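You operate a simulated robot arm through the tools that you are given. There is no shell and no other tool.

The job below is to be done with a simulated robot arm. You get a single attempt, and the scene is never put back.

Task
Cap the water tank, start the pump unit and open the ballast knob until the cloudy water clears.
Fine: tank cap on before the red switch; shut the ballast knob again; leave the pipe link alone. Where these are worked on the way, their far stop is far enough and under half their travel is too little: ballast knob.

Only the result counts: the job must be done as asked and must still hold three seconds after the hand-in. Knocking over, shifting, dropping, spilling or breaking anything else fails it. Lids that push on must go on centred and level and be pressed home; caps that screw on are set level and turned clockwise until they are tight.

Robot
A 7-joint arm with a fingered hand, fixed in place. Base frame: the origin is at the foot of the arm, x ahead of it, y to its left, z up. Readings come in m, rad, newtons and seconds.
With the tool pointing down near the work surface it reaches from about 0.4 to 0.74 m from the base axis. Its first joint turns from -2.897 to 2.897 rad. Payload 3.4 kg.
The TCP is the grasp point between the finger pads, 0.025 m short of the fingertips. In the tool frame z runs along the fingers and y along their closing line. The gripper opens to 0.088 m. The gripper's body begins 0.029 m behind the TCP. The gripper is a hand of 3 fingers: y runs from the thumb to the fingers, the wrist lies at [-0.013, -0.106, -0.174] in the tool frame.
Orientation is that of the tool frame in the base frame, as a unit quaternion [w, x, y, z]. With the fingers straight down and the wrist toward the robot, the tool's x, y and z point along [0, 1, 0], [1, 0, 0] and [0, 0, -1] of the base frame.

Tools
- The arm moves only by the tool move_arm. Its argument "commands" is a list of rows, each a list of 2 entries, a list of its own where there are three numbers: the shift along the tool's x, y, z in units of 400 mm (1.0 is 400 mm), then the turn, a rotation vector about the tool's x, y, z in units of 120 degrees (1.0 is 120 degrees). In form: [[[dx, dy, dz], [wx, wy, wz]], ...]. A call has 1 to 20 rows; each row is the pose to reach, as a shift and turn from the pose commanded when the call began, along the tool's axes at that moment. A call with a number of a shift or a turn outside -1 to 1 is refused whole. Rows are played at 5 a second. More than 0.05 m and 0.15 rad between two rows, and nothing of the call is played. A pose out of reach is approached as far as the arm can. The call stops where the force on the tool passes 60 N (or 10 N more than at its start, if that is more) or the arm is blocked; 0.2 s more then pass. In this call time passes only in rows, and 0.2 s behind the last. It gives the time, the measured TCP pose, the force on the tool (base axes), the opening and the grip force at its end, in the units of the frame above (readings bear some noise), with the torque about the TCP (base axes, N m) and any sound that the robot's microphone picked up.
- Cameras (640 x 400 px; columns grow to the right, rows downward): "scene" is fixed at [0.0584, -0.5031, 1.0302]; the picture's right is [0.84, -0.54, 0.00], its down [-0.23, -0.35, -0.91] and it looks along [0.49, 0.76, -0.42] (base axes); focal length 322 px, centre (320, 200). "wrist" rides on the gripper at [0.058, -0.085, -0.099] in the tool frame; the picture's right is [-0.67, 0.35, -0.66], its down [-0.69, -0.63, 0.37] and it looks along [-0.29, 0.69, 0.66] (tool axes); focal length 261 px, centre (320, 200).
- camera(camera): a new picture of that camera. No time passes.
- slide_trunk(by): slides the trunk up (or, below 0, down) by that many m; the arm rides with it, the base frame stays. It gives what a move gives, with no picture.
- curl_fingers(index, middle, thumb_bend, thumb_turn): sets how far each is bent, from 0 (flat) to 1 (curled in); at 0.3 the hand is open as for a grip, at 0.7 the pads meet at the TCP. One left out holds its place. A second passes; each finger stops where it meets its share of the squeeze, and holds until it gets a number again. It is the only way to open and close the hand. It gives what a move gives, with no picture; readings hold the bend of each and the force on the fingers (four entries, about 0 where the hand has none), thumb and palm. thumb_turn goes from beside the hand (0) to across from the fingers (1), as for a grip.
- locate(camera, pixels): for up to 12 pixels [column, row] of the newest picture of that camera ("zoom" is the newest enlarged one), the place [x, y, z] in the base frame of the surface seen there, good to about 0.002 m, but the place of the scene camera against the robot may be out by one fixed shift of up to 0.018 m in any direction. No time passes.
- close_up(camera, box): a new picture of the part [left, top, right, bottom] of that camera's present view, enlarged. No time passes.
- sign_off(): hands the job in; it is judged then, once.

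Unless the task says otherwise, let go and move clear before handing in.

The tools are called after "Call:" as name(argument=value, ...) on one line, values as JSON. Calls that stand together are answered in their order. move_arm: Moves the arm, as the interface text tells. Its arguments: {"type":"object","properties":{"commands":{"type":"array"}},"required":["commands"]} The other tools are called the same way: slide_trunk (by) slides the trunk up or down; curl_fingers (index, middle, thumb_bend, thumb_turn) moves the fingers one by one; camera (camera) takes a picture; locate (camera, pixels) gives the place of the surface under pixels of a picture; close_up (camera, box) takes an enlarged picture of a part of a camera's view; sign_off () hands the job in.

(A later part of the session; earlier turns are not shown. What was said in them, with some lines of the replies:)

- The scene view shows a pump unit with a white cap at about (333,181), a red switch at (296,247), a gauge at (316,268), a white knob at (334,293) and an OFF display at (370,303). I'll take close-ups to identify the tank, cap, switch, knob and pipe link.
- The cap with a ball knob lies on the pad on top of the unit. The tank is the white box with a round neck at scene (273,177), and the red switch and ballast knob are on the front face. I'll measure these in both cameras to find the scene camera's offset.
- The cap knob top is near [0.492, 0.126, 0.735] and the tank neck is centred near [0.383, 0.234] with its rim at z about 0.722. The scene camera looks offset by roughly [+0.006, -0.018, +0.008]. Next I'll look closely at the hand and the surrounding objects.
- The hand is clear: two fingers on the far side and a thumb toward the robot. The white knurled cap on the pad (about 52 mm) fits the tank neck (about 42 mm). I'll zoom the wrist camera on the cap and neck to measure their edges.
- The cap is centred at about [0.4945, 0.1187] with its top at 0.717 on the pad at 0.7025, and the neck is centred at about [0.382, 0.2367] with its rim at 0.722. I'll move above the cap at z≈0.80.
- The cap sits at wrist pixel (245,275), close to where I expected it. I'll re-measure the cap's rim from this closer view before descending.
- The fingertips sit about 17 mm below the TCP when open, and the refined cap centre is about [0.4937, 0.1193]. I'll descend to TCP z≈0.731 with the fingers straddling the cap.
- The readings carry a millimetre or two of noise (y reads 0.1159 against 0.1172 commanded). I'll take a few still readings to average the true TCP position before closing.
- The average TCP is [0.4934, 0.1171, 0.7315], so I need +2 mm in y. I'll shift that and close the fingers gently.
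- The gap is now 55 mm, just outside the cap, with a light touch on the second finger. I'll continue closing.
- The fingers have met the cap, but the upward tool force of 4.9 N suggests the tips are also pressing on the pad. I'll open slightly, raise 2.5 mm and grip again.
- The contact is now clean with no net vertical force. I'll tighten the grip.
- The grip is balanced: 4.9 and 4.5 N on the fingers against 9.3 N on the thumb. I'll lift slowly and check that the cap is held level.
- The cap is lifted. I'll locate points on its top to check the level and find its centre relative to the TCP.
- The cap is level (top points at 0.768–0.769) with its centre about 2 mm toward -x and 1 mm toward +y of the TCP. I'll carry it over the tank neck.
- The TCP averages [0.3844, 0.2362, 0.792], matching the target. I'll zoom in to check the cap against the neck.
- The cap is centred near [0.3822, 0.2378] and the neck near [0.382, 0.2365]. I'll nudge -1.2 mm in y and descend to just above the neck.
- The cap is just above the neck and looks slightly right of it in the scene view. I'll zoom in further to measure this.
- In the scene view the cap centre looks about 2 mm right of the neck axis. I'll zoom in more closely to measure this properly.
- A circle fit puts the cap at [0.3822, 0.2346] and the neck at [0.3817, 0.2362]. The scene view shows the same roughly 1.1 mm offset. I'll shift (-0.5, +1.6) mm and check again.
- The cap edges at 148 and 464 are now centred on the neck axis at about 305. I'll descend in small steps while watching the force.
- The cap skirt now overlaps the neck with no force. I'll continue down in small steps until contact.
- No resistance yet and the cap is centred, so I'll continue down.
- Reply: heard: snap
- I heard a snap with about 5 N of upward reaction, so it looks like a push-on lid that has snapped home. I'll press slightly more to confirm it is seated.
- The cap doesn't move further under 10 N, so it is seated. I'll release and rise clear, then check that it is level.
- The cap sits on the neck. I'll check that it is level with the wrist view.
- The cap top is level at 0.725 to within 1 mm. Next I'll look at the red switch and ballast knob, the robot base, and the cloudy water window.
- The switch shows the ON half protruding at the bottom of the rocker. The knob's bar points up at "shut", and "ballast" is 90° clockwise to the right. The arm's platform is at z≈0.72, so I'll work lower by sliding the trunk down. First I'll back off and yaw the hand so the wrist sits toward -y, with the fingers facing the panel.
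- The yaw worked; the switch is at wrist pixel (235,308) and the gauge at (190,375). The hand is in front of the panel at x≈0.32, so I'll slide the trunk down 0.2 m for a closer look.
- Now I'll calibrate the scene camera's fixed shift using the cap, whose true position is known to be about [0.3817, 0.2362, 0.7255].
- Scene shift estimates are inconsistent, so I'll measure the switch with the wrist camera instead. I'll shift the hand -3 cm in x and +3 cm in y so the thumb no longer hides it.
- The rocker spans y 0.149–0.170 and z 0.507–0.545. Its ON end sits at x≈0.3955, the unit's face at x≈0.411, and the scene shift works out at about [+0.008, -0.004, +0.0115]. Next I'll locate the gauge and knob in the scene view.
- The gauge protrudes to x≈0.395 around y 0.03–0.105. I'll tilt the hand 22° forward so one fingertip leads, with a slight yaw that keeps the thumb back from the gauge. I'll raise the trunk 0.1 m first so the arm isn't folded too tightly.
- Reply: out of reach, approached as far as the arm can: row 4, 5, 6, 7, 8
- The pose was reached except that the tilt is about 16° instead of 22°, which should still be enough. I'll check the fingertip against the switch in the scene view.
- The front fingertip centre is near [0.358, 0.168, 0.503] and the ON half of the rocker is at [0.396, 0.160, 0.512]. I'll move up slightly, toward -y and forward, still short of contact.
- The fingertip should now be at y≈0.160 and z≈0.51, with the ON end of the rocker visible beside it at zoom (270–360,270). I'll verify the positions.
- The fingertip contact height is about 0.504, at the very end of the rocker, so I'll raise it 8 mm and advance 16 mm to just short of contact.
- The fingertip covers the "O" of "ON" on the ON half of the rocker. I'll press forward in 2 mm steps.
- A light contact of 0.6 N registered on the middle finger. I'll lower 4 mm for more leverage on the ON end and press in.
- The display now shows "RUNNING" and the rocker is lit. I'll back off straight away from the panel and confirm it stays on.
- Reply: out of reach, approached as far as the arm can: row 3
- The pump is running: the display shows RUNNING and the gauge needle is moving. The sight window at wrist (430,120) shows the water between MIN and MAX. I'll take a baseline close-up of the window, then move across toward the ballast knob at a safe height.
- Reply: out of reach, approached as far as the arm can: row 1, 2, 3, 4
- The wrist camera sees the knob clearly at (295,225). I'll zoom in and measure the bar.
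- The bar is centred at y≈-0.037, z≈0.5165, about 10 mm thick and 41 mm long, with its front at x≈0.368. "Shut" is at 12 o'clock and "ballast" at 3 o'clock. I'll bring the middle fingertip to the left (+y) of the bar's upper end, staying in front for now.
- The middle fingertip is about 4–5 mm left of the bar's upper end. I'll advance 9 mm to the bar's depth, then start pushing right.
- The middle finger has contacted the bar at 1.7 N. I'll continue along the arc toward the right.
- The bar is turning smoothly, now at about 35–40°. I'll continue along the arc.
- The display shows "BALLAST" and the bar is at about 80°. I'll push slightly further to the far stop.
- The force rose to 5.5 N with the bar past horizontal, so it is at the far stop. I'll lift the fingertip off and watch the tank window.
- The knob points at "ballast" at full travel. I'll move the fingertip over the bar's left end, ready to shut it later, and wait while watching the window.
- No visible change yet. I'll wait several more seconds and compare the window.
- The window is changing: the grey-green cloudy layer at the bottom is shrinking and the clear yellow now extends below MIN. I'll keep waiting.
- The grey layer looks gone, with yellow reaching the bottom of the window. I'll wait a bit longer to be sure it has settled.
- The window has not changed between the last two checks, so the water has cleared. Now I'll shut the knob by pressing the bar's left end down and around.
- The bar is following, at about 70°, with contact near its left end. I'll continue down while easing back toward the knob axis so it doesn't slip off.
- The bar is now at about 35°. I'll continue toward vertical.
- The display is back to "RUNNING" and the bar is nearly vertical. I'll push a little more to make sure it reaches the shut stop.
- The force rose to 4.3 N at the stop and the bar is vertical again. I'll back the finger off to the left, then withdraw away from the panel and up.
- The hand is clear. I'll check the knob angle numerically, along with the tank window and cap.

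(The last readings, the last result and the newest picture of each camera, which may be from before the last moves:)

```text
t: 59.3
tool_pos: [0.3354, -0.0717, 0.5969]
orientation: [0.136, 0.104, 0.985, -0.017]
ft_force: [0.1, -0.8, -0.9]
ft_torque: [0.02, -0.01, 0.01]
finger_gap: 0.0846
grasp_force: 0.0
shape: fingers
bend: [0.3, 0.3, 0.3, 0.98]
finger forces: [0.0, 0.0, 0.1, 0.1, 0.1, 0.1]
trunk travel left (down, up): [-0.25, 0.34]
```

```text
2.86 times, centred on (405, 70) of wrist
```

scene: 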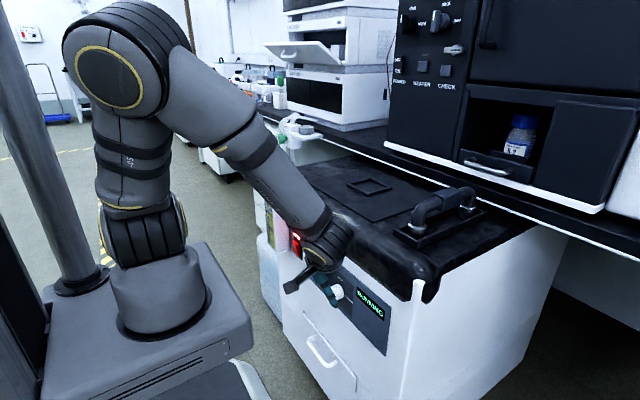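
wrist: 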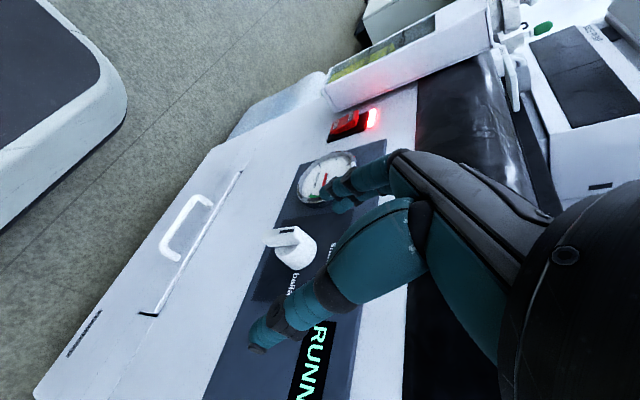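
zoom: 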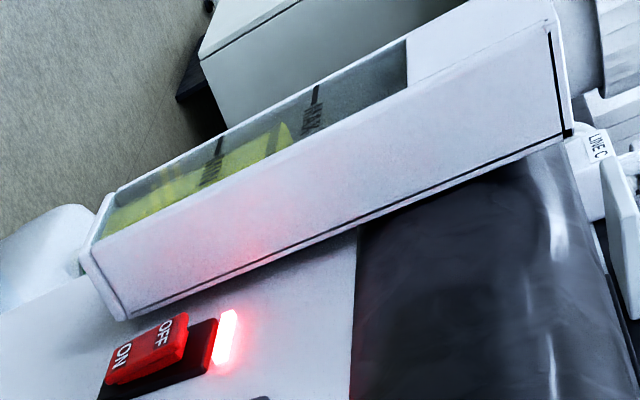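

Call:
close_up(camera="wrist", box=[250, 210, 340, 280])

Call:
locate(camera="zoom", pixels=[[150, 122], [320, 97], [180, 208], [355, 192], [150, 160], [300, 145], [200, 180], [330, 160]])

```text
5.71 times, centred on (295, 245) of wrist
```

zoom: 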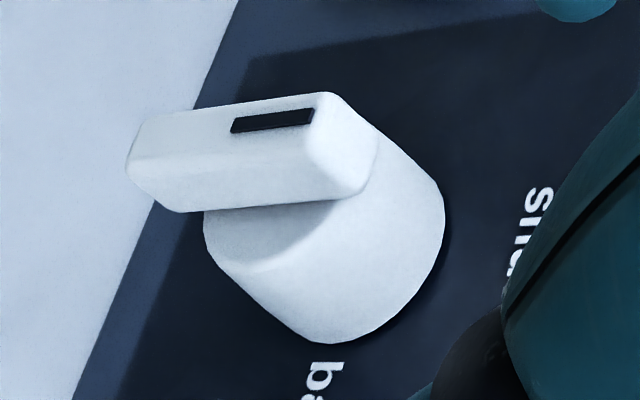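

```text
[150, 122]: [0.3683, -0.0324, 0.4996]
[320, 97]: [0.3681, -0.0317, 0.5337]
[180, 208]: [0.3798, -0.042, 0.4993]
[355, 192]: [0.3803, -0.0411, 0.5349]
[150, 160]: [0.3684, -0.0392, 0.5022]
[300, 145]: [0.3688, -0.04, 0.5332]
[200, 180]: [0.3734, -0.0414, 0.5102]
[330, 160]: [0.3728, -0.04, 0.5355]
```

The bar ends line up vertically (y -0.032 at both), so the knob is shut as it was at the start. I'll raise the trunk to move the hand clear and do a final check.

Call:
slide_trunk(by=0.2)

Call:
camera(camera="scene")

Call:
camera(camera="wrist")

Call:
close_up(camera="scene", box=[240, 150, 400, 330])

```text
t: 61.5
tool_pos: [0.3349, -0.0716, 0.7961]
orientation: [0.137, 0.105, 0.985, -0.016]
ft_force: [-0.3, -0.5, 0.2]
ft_torque: [0.0, 0.02, -0.02]
finger_gap: 0.0848
grasp_force: 0.1
shape: fingers
bend: [0.3, 0.3, 0.3, 0.98]
finger forces: [0.1, 0.0, 0.0, 0.0, 0.1, 0.0]
trunk travel left (down, up): [-0.45, 0.14]
```

```text
taken
```

scene: 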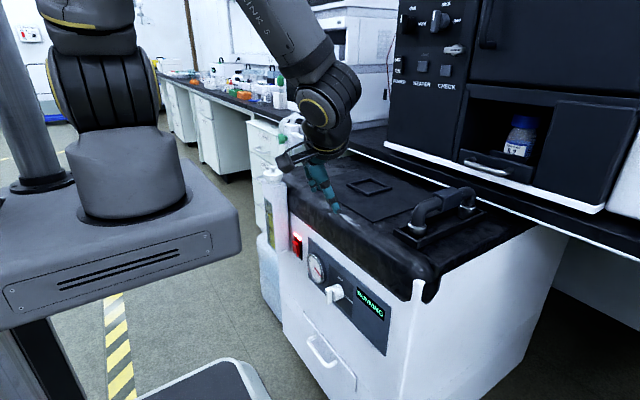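

```text
taken
```

wrist: 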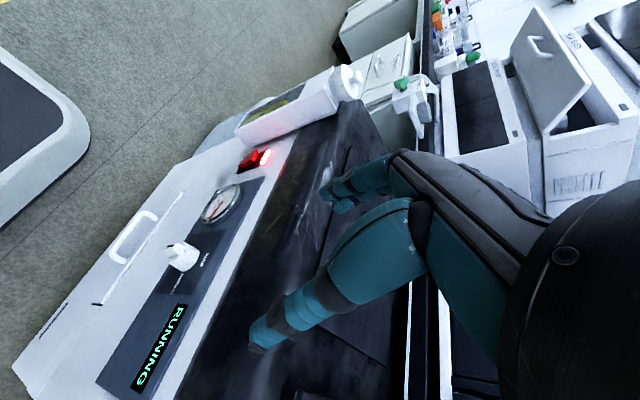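

```text
2.22 times, centred on (320, 240) of scene
```

zoom: 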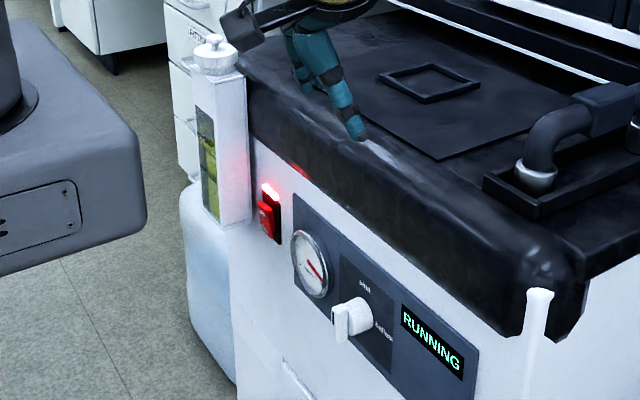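

The pump shows RUNNING, the rocker is lit, the knob is at shut and the cap is on. I'll take a last close look at the window and cap.

Call:
close_up(camera="scene", box=[256, 160, 296, 250])

Call:
close_up(camera="scene", box=[256, 160, 288, 180])

Call:
close_up(camera="scene", box=[312, 265, 392, 325])

```text
4.44 times, centred on (276, 205) of scene
```

zoom: 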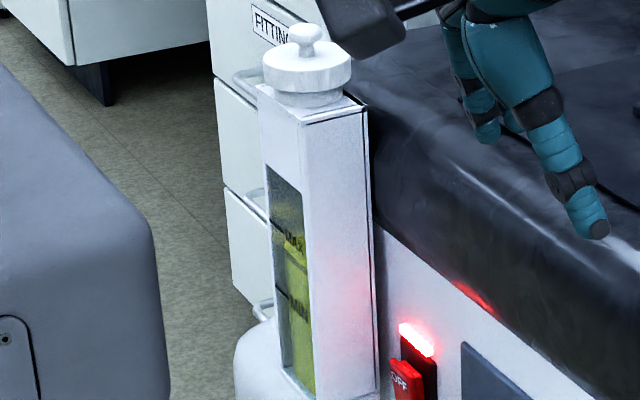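

```text
16.00 times, centred on (272, 170) of scene
```

zoom: 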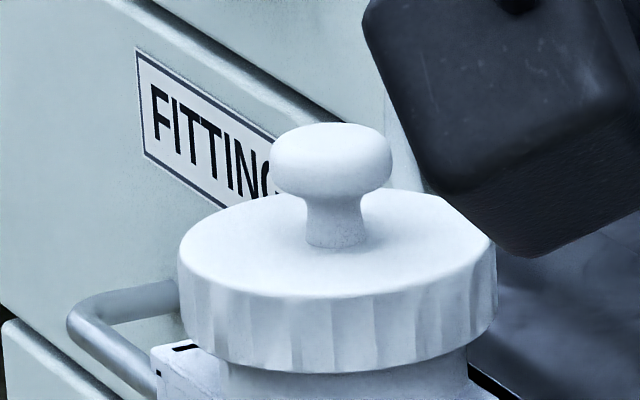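

```text
6.67 times, centred on (352, 295) of scene
```

zoom: 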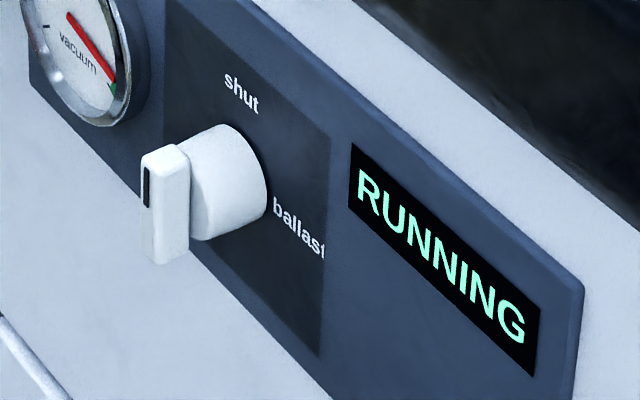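

The final views show the cap seated level, the pump RUNNING with the switch lit and the gauge near its green mark. The grey cloudy layer is gone from the tank window, the ballast knob points at "shut", the pipe link is untouched and the hand is clear. I'm handing in the job.

Call:
sign_off()

```text
The job is handed in.
```

The job is handed in and, by the last pictures, done as asked. The judged result hasn't come back to me.

- **Tank cap:** I pressed it onto the tank neck until it snapped, before touching the red switch. It measured level to within about 1 mm.
- **Pump:** I pressed the red switch to ON. The display reads RUNNING and the switch is lit.
- **Ballast knob:** I turned it to its far stop and held it open for about 12 seconds, until the grey layer in the tank window was gone and the window had stopped changing. I took that grey layer to be the cloudy water. The knob is now back at its shut stop.
- **Pipe link:** I did not touch it, and I saw nothing knocked over or shifted. The hand was clear of everything at hand-in.
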